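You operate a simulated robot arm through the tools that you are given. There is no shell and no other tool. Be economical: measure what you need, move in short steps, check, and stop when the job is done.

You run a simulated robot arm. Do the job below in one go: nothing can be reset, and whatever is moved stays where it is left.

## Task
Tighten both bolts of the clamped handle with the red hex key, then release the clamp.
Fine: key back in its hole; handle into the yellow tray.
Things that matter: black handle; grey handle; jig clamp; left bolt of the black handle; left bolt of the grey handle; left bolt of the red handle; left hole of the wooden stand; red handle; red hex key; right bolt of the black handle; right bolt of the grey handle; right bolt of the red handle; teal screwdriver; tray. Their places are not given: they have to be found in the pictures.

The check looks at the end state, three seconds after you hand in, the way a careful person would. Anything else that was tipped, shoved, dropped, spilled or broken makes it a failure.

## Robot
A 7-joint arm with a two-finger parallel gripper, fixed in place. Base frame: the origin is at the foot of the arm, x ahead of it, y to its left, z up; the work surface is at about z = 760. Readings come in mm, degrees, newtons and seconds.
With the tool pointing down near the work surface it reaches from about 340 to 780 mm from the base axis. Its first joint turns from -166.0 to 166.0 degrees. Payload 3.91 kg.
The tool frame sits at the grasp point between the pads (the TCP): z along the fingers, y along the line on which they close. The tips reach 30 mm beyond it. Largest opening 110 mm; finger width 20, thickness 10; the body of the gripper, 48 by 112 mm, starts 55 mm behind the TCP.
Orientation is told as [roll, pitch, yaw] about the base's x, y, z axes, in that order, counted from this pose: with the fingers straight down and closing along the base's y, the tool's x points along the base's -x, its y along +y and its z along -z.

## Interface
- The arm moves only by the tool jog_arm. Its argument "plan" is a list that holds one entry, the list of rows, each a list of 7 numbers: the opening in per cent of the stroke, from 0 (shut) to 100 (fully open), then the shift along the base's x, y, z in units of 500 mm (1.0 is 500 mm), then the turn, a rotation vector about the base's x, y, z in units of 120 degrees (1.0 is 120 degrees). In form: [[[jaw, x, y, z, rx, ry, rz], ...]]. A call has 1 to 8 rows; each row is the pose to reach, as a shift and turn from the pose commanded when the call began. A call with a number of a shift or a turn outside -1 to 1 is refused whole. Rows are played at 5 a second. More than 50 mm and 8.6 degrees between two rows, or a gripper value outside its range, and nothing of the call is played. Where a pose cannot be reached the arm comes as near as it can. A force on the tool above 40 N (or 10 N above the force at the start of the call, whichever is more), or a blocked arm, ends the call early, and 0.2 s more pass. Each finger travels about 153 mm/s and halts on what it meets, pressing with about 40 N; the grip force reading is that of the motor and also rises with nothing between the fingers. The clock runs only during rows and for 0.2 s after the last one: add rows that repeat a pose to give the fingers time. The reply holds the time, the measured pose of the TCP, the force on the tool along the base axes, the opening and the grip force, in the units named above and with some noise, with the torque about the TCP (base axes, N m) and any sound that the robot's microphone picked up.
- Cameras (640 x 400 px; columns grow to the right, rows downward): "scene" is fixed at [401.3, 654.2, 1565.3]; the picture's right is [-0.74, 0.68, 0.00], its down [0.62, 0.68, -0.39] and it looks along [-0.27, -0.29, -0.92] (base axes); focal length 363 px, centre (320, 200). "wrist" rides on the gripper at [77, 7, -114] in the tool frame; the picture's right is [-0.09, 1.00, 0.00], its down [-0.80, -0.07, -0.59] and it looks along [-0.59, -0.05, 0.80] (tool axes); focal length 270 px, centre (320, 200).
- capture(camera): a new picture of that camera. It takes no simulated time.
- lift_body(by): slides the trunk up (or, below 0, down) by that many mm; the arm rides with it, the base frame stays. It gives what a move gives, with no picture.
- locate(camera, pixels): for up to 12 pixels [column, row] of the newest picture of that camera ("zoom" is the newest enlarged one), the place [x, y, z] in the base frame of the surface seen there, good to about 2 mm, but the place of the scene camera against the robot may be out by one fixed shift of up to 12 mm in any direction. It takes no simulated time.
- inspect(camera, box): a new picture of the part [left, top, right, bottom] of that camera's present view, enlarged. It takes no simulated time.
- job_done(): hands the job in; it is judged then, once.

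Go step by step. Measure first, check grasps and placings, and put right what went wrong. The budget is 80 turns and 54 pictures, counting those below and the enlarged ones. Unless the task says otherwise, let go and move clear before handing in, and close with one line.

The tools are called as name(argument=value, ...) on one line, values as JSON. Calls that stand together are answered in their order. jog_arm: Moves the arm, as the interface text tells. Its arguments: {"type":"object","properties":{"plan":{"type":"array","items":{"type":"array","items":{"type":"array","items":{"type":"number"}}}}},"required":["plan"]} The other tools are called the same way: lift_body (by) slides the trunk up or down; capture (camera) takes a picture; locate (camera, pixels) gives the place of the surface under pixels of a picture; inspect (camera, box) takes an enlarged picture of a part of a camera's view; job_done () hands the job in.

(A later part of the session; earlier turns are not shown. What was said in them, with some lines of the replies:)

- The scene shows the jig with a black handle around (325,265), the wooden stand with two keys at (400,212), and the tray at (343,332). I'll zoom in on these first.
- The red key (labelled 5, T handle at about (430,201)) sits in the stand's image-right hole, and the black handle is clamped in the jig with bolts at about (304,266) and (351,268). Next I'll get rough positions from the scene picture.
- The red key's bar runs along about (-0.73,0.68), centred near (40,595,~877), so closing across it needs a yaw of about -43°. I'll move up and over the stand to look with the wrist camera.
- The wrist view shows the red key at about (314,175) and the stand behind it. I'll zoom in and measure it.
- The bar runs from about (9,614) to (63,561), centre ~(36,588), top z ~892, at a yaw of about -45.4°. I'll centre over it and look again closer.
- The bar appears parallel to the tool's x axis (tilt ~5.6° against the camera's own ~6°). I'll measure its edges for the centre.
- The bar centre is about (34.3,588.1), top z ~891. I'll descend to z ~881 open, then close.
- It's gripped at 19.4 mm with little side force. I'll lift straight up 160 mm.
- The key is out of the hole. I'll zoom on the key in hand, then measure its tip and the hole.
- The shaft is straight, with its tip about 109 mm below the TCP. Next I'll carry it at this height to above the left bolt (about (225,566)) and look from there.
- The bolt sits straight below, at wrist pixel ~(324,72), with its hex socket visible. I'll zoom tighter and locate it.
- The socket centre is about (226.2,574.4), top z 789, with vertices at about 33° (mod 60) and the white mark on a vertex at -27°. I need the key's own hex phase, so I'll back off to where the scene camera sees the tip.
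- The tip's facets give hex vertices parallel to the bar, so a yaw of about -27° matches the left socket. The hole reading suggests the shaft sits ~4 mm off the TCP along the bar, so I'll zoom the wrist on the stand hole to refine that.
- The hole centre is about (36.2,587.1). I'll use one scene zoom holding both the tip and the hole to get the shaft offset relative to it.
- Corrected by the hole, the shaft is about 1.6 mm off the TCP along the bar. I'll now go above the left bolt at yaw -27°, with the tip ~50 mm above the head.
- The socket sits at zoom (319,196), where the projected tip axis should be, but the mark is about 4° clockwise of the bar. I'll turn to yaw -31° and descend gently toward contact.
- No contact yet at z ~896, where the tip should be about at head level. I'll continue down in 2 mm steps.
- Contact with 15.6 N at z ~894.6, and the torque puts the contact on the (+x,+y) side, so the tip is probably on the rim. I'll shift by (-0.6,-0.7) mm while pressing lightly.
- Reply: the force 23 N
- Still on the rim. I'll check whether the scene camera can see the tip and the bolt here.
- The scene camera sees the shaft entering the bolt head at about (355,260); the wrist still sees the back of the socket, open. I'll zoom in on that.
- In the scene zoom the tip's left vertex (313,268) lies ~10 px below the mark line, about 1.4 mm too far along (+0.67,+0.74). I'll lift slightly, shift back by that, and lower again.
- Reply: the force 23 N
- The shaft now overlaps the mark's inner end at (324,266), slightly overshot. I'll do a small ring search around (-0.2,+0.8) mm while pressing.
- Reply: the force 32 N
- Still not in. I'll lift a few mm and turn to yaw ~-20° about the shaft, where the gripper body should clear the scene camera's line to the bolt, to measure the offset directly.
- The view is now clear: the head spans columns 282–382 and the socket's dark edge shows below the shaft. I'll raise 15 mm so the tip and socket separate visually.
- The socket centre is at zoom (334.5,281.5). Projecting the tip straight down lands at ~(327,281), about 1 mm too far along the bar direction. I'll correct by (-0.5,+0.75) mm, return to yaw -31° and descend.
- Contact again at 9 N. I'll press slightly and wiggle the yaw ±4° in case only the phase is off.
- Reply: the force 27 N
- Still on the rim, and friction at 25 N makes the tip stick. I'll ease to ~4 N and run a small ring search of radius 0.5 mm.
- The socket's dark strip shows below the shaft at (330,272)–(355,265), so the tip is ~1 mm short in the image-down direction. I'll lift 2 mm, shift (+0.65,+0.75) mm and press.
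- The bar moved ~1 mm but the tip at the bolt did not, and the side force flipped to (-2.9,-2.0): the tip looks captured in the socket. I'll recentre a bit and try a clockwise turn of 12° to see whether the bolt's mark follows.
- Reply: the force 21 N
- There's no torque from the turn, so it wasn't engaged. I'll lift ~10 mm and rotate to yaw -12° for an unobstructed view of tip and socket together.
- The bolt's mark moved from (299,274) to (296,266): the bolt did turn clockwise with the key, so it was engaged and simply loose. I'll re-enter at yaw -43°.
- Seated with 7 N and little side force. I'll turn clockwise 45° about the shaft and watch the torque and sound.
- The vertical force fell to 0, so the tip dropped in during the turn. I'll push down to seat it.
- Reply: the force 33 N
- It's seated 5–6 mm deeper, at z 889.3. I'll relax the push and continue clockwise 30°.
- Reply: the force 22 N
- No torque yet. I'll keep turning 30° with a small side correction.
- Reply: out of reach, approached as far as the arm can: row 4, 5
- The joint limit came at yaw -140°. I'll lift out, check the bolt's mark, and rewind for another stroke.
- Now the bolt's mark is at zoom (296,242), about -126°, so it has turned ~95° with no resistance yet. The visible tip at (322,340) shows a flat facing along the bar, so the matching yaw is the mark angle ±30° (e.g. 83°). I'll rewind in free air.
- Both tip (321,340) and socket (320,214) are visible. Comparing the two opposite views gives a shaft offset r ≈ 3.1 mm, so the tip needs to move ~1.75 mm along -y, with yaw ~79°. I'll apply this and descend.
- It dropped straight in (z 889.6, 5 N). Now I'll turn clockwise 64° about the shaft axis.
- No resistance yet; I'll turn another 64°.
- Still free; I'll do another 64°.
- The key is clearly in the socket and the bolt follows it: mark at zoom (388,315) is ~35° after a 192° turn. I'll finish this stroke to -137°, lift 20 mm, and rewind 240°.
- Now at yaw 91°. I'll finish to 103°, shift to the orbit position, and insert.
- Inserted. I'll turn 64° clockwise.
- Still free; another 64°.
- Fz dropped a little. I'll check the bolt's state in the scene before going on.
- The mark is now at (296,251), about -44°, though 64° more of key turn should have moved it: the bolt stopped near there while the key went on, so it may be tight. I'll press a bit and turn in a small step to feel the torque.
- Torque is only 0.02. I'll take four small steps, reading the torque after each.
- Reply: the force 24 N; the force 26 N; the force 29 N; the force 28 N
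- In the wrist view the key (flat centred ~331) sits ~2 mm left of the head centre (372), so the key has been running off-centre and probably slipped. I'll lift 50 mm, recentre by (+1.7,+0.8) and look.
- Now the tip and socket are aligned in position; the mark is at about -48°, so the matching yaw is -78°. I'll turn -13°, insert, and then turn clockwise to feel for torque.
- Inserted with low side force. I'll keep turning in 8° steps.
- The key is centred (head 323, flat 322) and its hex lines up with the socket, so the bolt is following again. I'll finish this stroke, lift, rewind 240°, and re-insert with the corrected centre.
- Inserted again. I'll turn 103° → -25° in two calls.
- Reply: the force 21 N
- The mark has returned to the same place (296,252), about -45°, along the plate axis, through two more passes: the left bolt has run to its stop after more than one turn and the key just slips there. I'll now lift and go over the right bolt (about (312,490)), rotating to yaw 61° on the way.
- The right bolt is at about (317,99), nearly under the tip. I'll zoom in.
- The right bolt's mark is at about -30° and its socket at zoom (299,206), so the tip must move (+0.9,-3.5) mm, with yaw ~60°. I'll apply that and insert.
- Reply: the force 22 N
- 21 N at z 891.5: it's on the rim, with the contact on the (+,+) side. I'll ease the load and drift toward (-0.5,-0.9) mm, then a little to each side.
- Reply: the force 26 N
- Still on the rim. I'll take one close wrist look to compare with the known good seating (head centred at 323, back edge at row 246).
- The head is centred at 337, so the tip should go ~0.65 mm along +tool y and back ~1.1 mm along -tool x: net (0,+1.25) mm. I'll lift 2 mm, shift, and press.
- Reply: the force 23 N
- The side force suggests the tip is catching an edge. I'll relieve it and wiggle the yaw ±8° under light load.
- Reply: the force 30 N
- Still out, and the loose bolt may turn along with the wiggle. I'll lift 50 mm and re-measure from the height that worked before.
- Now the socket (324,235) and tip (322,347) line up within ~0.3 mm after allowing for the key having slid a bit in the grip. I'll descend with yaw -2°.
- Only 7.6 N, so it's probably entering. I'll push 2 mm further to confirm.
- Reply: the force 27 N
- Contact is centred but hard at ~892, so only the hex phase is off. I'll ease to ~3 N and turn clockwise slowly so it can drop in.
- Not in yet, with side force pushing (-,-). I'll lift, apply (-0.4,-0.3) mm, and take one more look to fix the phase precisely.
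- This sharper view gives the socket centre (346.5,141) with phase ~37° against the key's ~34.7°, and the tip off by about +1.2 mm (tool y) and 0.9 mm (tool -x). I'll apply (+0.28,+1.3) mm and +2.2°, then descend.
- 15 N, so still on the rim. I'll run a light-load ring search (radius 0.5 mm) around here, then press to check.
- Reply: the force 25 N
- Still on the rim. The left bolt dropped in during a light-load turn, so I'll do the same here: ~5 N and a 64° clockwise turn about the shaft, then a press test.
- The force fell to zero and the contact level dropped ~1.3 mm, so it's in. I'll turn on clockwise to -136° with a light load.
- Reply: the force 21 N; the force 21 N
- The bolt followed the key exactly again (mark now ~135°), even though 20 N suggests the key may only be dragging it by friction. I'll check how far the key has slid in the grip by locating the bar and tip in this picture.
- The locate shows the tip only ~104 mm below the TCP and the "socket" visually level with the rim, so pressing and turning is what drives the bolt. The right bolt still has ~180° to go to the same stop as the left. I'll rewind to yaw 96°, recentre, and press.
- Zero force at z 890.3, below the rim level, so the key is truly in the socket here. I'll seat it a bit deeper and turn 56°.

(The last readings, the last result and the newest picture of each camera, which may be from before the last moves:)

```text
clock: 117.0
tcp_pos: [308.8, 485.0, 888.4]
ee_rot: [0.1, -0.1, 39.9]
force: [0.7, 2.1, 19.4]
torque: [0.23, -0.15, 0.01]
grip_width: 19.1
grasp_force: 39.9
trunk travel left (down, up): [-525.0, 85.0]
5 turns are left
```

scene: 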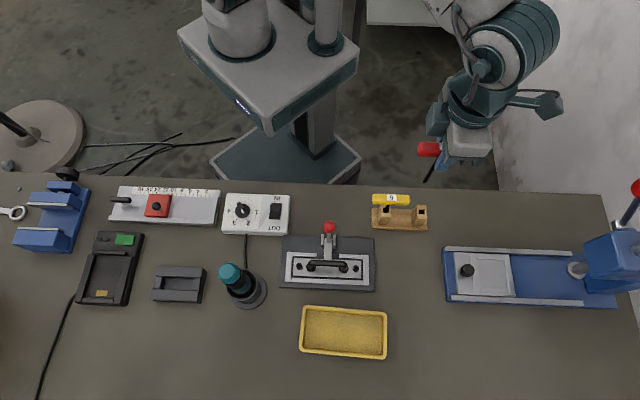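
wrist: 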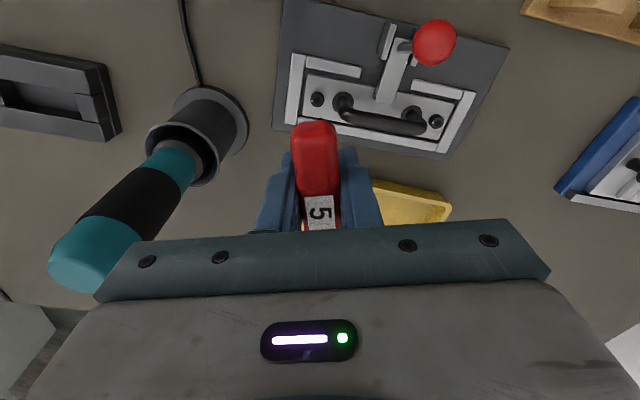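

Only 5 turns are left, so I'll batch: finish the right bolt's turn well past the expected stop, lift, and carry the key above its hole with one picture to place it.

jog_arm(plan=[[[0, -0.0007, 0.0009, 0, 0, 0, -0.0667], [0, -0.0012, 0.0019, 0, 0, 0, -0.1333], [0, -0.0016, 0.0029, 0, 0, 0, -0.2], [0, -0.0018, 0.004, 0, 0, 0, -0.2667], [0, -0.0019, 0.0051, 0, 0, 0, -0.3333], [0, -0.0018, 0.0063, 0, 0, 0, -0.4], [0, -0.0016, 0.0073, 0, 0, 0, -0.4667], [0, -0.0012, 0.0084, 0, 0, 0, -0.5333]]])

jog_arm(plan=[[[0, 0.0005, 0.001, 0, 0, 0, -0.0667], [0, 0.0012, 0.0019, 0, 0, 0, -0.1333], [0, 0.0019, 0.0027, 0, 0, 0, -0.2], [0, 0.0028, 0.0034, 0, 0, 0, -0.2667], [0, 0.0038, 0.0039, 0, 0, 0, -0.3333], [0, 0.0048, 0.0043, 0, 0, 0, -0.4], [0, 0.0059, 0.0046, 0, 0, 0, -0.4667], [0, 0.007, 0.0047, 0, 0, 0, -0.5333]]])

jog_arm(plan=[[[0, 0.0011, 0, 0, 0, 0, -0.0667], [0, 0.0022, -0.0002, 0, 0, 0, -0.1333], [0, 0.0033, -0.0006, 0, 0, 0, -0.2], [0, 0.0043, -0.0011, 0, 0, 0, -0.2667], [0, 0.0052, -0.0017, 0, 0, 0, -0.3333], [0, 0.0052, -0.0017, 0.08, 0, 0, -0.3333], [0, 0.0052, -0.0017, 0.16, 0, 0, -0.3333], [0, 0.0052, -0.0017, 0.24, 0, 0, -0.3333]]])

jog_arm(plan=[[[0, -0.0702, 0.0248, 0, 0, 0, 0.0667], [0, -0.1405, 0.0495, 0, 0, 0, 0.1333], [0, -0.2107, 0.0743, 0, 0, 0, 0.2], [0, -0.281, 0.099, 0, 0, 0, 0.2667], [0, -0.3512, 0.1238, 0, 0, 0, 0.3333], [0, -0.4215, 0.1485, 0, 0, 0, 0.4], [0, -0.4917, 0.1733, 0, 0, 0, 0.4667], [0, -0.562, 0.198, 0, 0, 0, 0.5333]]])

jog_arm(plan=[[[0, 0, 0, -0.03, 0, 0, 0.065], [0, 0, 0, -0.07, 0, 0, 0.13], [0, 0, 0, -0.097, 0, 0, 0.155], [0, 0, 0, -0.097, 0, 0, 0.155], [0, 0, 0, -0.097, 0, 0, 0.155]]])

inspect(camera="wrist", box=[290, 88, 350, 125])

locate(camera="zoom", pixels=[[322, 380], [320, 360], [320, 340], [320, 320], [320, 290], [320, 250], [320, 200], [320, 150], [280, 200], [360, 200], [280, 250], [360, 250]])

inspect(camera="scene", box=[270, 210, 390, 300])

```text
clock: 118.8
tcp_pos: [308.1, 488.5, 888.9]
ee_rot: [0.2, 0.0, -24.0]
force: [0.3, 1.0, 20.4]
torque: [0.05, -0.05, 0.03]
grip_width: 18.9
grasp_force: 40.7
trunk travel left (down, up): [-525.0, 85.0]
```

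```text
clock: 120.6
tcp_pos: [312.1, 490.4, 887.9]
ee_rot: [0.1, 0.1, -88.0]
force: [-1.6, 0.8, 22.7]
torque: [0.01, 0.09, -0.03]
grip_width: 19.2
grasp_force: 40.0
trunk travel left (down, up): [-525.0, 85.0]
```

```text
clock: 122.4
tcp_pos: [314.4, 491.3, 1005.9]
ee_rot: [0.0, 0.0, -127.9]
force: [-0.7, 0.6, -0.1]
torque: [-0.01, 0.0, 0.02]
grip_width: 19.1
grasp_force: 40.0
trunk travel left (down, up): [-525.0, 85.0]
```

```text
clock: 124.2
tcp_pos: [30.5, 590.7, 1006.6]
ee_rot: [0.0, 0.0, -63.8]
force: [0.6, -0.3, -0.8]
torque: [-0.01, -0.01, -0.02]
grip_width: 19.0
grasp_force: 39.7
trunk travel left (down, up): [-525.0, 85.0]
```

```text
clock: 125.4
tcp_pos: [33.1, 589.8, 959.0]
ee_rot: [0.1, 0.0, -45.2]
force: [0.5, -0.1, -0.6]
torque: [-0.01, 0.01, 0.01]
grip_width: 19.1
grasp_force: 40.6
trunk travel left (down, up): [-525.0, 85.0]
```

```text
10.67 times, centred on (320, 106) of wrist
```

zoom: 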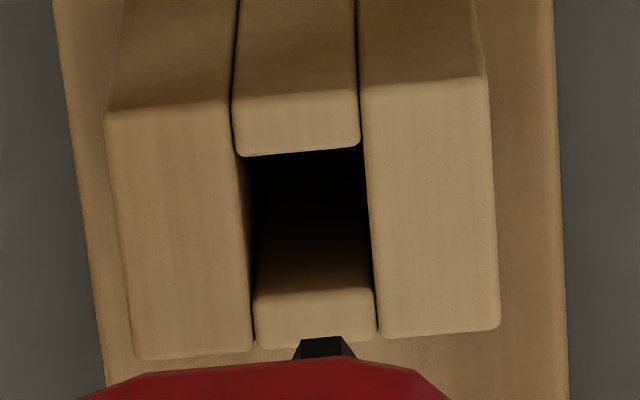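

```text
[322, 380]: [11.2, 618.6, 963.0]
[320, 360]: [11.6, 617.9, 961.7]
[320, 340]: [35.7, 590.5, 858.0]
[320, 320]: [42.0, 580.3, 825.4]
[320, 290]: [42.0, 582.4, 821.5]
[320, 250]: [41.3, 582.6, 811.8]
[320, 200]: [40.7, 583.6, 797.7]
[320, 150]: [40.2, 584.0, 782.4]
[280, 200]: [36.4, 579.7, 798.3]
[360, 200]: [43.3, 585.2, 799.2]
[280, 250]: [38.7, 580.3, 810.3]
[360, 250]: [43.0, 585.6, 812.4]
```

```text
4.44 times, centred on (330, 255) of scene
4 turns are left
```

zoom: 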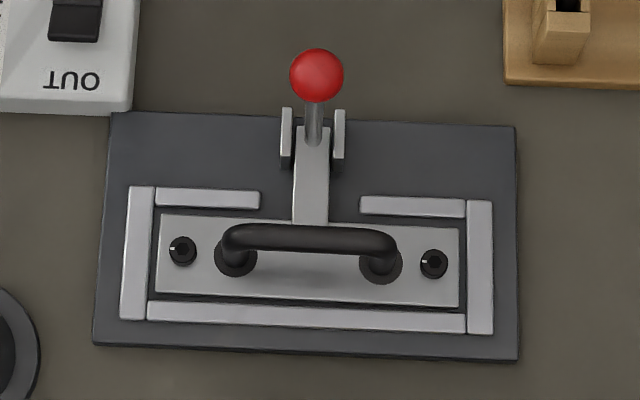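

Both bolt marks now point the same way along the plate axis, (173,250) and (424,262) in the zoom, so both are at their stop. Next I'll lower the key into its hole (shift (-1.8,-0.4) mm), release it, then push the clamp knob back away from the handle and look.

jog_arm(plan=[[[0, -0.0035, -0.0007, 0, 0, 0, 0], [0, -0.0035, -0.0007, -0.05, 0, 0, 0], [0, -0.0035, -0.0007, -0.08, 0, 0, 0], [0, -0.0035, -0.0007, -0.11, 0, 0, 0], [0, -0.0035, -0.0007, -0.14, 0, 0, 0], [0, -0.0035, -0.0007, -0.16, 0, 0, 0], [0, -0.0035, -0.0007, -0.168, 0, 0, 0], [0, -0.0035, -0.0007, -0.171, 0, 0, 0]]])

jog_arm(plan=[[[100, 0, 0, 0, 0, 0, 0], [100, 0, 0, 0, 0, 0, 0], [100, 0, 0, 0, 0, 0, 0], [100, 0, 0, 0.03, 0, 0, 0], [100, 0, 0, 0.1, 0, 0, 0], [100, 0, 0, 0.15, 0, 0, 0], [100, 0, 0, 0.2, 0, 0, 0]]])

jog_arm(plan=[[[50, 0.0706, -0.0282, 0, 0, 0, 0], [0, 0.1413, -0.0563, 0, 0, 0, 0], [0, 0.2119, -0.0845, 0, 0, 0, 0], [0, 0.2825, -0.1127, 0, 0, 0, 0], [0, 0.3532, -0.1408, 0, 0, 0, 0], [0, 0.4238, -0.169, 0, 0, 0, 0], [0, 0.4238, -0.169, -0.096, 0, 0, 0], [0, 0.4238, -0.169, -0.192, 0, 0, 0]]])

jog_arm(plan=[[[0, -0.03, -0.0296, 0, 0, 0, 0], [0, -0.0449, -0.0442, -0.006, 0, 0, 0], [0, -0.0588, -0.058, -0.0146, 0, 0, 0], [0, -0.0715, -0.0705, -0.027, 0, 0, 0], [0, -0.0823, -0.0812, -0.042, 0, 0, 0], [0, -0.0911, -0.0899, -0.06, 0, 0, 0], [0, -0.0977, -0.0963, -0.08, 0, 0, 0], [0, -0.1, -0.0986, -0.09, 0, 0, 0]]])

jog_arm(plan=[[[0, 0.015, 0.015, 0, 0, 0, 0], [0, 0.015, 0.015, 0.09, 0, 0, 0], [0, 0.015, 0.015, 0.18, 0, 0, 0], [0, 0, 0, 0.25, 0, 0, 0], [0, -0.08, -0.02, 0.25, 0, 0, 0], [0, -0.16, -0.04, 0.25, 0, 0, 0], [0, -0.24, -0.06, 0.25, 0, 0, 0]]])

inspect(camera="scene", box=[270, 180, 450, 300])

locate(camera="scene", pixels=[[330, 228], [326, 264], [343, 332], [315, 264], [337, 264], [310, 315], [375, 320], [310, 345], [378, 350], [430, 201], [330, 248], [330, 215]])

```text
clock: 127.2
tcp_pos: [31.9, 590.5, 874.6]
ee_rot: [-0.1, 0.0, -45.4]
force: [1.5, -1.3, 5.1]
torque: [-0.16, -0.07, 0.0]
grip_width: 19.1
grasp_force: 40.1
trunk travel left (down, up): [-525.0, 85.0]
```

```text
clock: 128.8
tcp_pos: [31.0, 590.2, 970.2]
ee_rot: [-0.1, 0.1, -45.3]
force: [0.2, 0.6, -0.2]
torque: [0.0, 0.02, 0.0]
grip_width: 109.9
grasp_force: 0.0
trunk travel left (down, up): [-525.0, 85.0]
```

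```text
clock: 130.6
tcp_pos: [244.1, 507.4, 877.3]
ee_rot: [0.0, 0.0, -45.2]
force: [-0.4, -0.1, 0.3]
torque: [-0.03, -0.01, 0.0]
grip_width: 0.0
grasp_force: 37.7
trunk travel left (down, up): [-525.0, 85.0]
```

```text
clock: 132.3
tcp_pos: [198.5, 460.1, 842.5]
ee_rot: [1.1, 0.4, -45.6]
force: [2.1, -5.4, 18.8]
torque: [-0.3, 0.02, 0.02]
grip_width: 0.0
grasp_force: 37.1
trunk travel left (down, up): [-525.0, 85.0]
stopped in row 8: the force on the tool passed its limit at 47 N (the readings are from after the stop); the commanded pose is now the measured one
```

```text
clock: 133.9
tcp_pos: [76.4, 431.0, 964.9]
ee_rot: [0.9, 0.4, -45.3]
force: [0.2, -0.5, -0.5]
torque: [0.02, 0.02, 0.02]
grip_width: 0.2
grasp_force: 38.0
trunk travel left (down, up): [-525.0, 85.0]
```

```text
3.33 times, centred on (360, 240) of scene
```

zoom: 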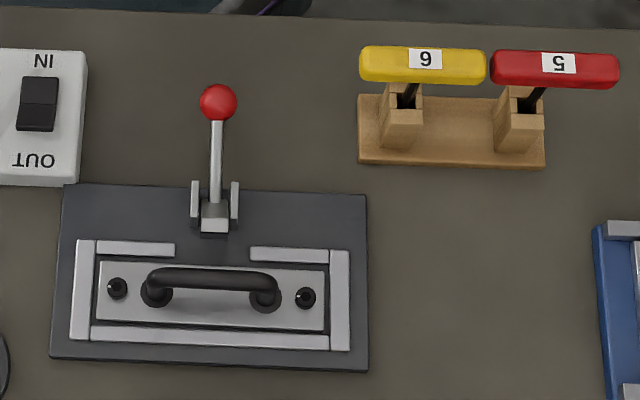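

```text
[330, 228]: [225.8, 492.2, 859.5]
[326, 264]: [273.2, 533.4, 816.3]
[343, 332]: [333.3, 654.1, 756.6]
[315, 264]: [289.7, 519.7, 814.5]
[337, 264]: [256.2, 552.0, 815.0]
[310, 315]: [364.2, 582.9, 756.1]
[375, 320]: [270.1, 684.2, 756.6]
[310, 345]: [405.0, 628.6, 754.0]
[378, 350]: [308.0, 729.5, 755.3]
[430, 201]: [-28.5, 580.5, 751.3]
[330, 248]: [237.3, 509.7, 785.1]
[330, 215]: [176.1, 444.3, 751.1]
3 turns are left
```

The key is back in its hole (red bar at (555,70)) and the clamp is open, with the lever laid back and the arm up. Now I'll grasp the handle bar at about (268.5,531.8,820) with partly open jaws and lift it straight out.

jog_arm(plan=[[[45, 0.0637, 0.0338, 0.01, -0.0077, 0.0029, 0], [45, 0.1274, 0.0675, 0.01, -0.0077, 0.0029, 0], [45, 0.1911, 0.1013, 0.01, -0.0077, 0.0029, 0], [45, 0.2548, 0.1351, 0.01, -0.0077, 0.0029, 0], [45, 0.3185, 0.1688, 0.01, -0.0077, 0.0029, 0], [45, 0.3822, 0.2026, 0.01, -0.0077, 0.0029, 0], [45, 0.3822, 0.2026, -0.06, -0.0077, 0.0029, 0], [45, 0.3822, 0.2026, -0.14, -0.0077, 0.0029, 0]]])

jog_arm(plan=[[[45, 0, 0, -0.06, 0, 0, 0], [45, 0, 0, -0.11, 0, 0, 0], [45, 0, 0, -0.146, 0, 0, 0], [45, 0, 0, -0.146, 0, 0, 0], [0, 0, 0, -0.146, 0, 0, 0], [0, 0, 0, -0.146, 0, 0, 0], [0, 0, 0, -0.146, 0, 0, 0]]])

jog_arm(plan=[[[0, 0, 0, 0.02, 0, 0, 0], [0, 0, 0, 0.06, 0, 0, 0], [0, 0, 0, 0.12, 0, 0, 0], [0, 0, 0, 0.18, 0, 0, 0], [0, 0, 0, 0.18, 0, 0, 0], [0, 0, 0, 0.18, 0, 0, 0]]])

capture(camera="scene")

capture(camera="wrist")

locate(camera="scene", pixels=[[303, 308], [386, 314], [300, 352], [384, 358], [343, 332], [308, 330], [380, 336], [343, 310], [343, 354], [330, 332], [360, 335], [320, 320]])

```text
clock: 135.7
tcp_pos: [266.8, 530.7, 894.7]
ee_rot: [0.0, 0.1, -45.5]
force: [-0.4, -0.2, 1.7]
torque: [0.02, 0.01, -0.02]
grip_width: 49.6
grasp_force: 0.1
trunk travel left (down, up): [-525.0, 85.0]
```

```text
clock: 136.4
tcp_pos: [274.8, 539.7, 846.7]
ee_rot: [1.9, 0.6, -45.6]
force: [10.3, 10.2, 10.9]
torque: [0.03, -0.12, 0.08]
grip_width: 42.6
grasp_force: 0.0
trunk travel left (down, up): [-525.0, 85.0]
stopped in row 3: the force on the tool passed its limit at 44 N (the readings are from after the stop); the commanded pose is now the measured one
```

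```text
clock: 137.8
tcp_pos: [271.2, 538.7, 935.8]
ee_rot: [1.4, 0.5, -45.4]
force: [0.9, -0.2, -2.3]
torque: [0.04, 0.0, 0.01]
grip_width: 12.1
grasp_force: 39.4
trunk travel left (down, up): [-525.0, 85.0]
```

```text
2 pictures are left
```

scene: 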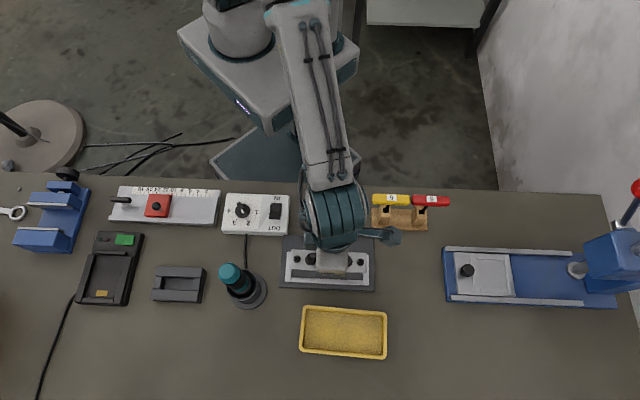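

```text
1 pictures are left
```

wrist: 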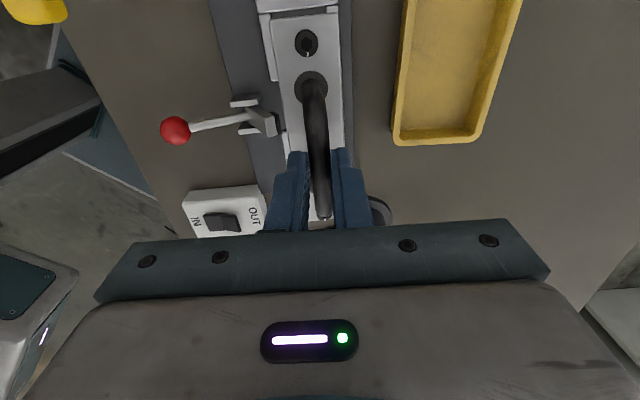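

```text
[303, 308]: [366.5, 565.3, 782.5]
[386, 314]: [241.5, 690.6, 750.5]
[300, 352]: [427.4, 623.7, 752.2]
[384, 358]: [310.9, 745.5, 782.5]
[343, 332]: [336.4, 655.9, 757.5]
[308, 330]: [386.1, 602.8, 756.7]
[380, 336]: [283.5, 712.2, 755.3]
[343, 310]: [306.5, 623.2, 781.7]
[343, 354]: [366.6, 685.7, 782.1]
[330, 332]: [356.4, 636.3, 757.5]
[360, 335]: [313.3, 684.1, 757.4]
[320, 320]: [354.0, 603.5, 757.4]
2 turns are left
```

The descent stopped early at 44 N, but as the jaws closed they caught the 12 mm bar: the wrist view shows it held parallel to the tool axis, and the plate is lifted out of the jig. The handle centre is ~2.5 mm off the TCP along the bar. The tray centre is at about (337,651), so I'll carry it there, lower it, release, retreat and look.

jog_arm(plan=[[[0, 0.0316, 0.057, 0, -0.0112, 0.0053, -0.0125], [0, 0.0632, 0.1139, 0, -0.0112, 0.0053, -0.0125], [0, 0.0948, 0.1709, 0, -0.0112, 0.0053, -0.0125], [0, 0.1264, 0.2278, 0, -0.0112, 0.0053, -0.0125], [0, 0.1264, 0.2278, -0.06, -0.0112, 0.0053, -0.0125], [0, 0.1264, 0.2278, -0.12, -0.0112, 0.0053, -0.0125], [0, 0.1264, 0.2278, -0.15, -0.0112, 0.0053, -0.0125], [0, 0.1264, 0.2278, -0.17, -0.0112, 0.0053, -0.0125]]])

jog_arm(plan=[[[0, 0, 0, -0.008, 0, 0, 0], [0, 0, 0, -0.014, 0, 0, 0], [0, 0, 0, -0.014, 0, 0, 0]]])

jog_arm(plan=[[[45, 0, 0, 0, 0, 0, 0], [45, 0, 0, 0, 0, 0, 0], [45, 0, 0, 0.02, 0, 0, 0], [45, 0, 0, 0.08, 0, 0, 0], [45, 0, 0, 0.16, 0, 0, 0], [45, 0, 0, 0.24, 0, 0, 0], [45, -0.06, -0.06, 0.24, 0, 0, 0], [45, -0.12, -0.12, 0.24, 0, 0, 0]]])

jog_arm(plan=[[[45, -0.07, -0.07, 0, 0, 0, 0], [45, -0.14, -0.14, 0, 0, 0, 0], [45, -0.2, -0.2, 0, 0, 0, 0]]])

capture(camera="scene")

```text
clock: 139.6
tcp_pos: [334.7, 653.7, 850.1]
ee_rot: [0.0, -0.1, -46.9]
force: [0.4, 0.2, -3.1]
torque: [0.07, 0.03, 0.01]
grip_width: 12.3
grasp_force: 40.2
trunk travel left (down, up): [-525.0, 85.0]
```

```text
clock: 140.4
tcp_pos: [334.6, 652.3, 843.3]
ee_rot: [0.0, -0.1, -47.0]
force: [0.4, 0.0, -2.4]
torque: [0.0, -0.01, 0.0]
grip_width: 12.3
grasp_force: 39.7
trunk travel left (down, up): [-525.0, 85.0]
```

```text
clock: 142.2
tcp_pos: [273.2, 593.0, 963.6]
ee_rot: [0.1, -0.1, -46.8]
force: [0.3, -0.3, 0.3]
torque: [0.0, -0.05, -0.05]
grip_width: 49.3
grasp_force: 0.1
trunk travel left (down, up): [-525.0, 85.0]
```

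```text
clock: 143.0
tcp_pos: [174.1, 492.3, 965.1]
ee_rot: [0.1, -0.1, -47.0]
force: [0.0, -0.1, 0.3]
torque: [0.04, 0.0, -0.01]
grip_width: 49.6
grasp_force: 0.0
trunk travel left (down, up): [-525.0, 85.0]
```

```text
0 pictures are left
1 turns are left
```

scene: 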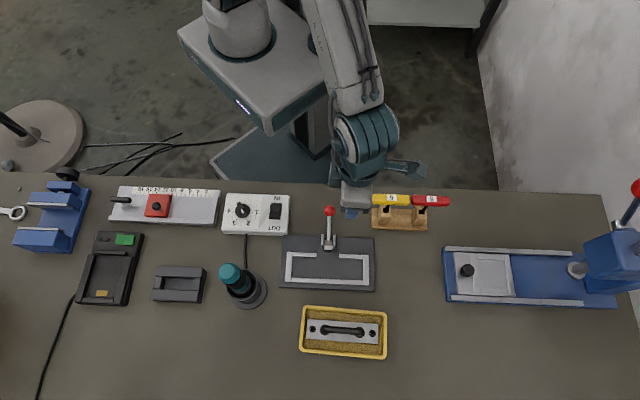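

The last picture shows the handle lying in the yellow tray at (343,332), the red key back in its hole at (430,201), the clamp lever laid back, and the gripper clear. I'm handing in.

job_done()

```text
The job is handed in.
```

I handed the job in: the clamp is released, the red key is back in its hole and the black handle is in the yellow tray. Both bolts look tight, but that isn't confirmed: their marks stopped at the same angle, but I never felt a torque rise.
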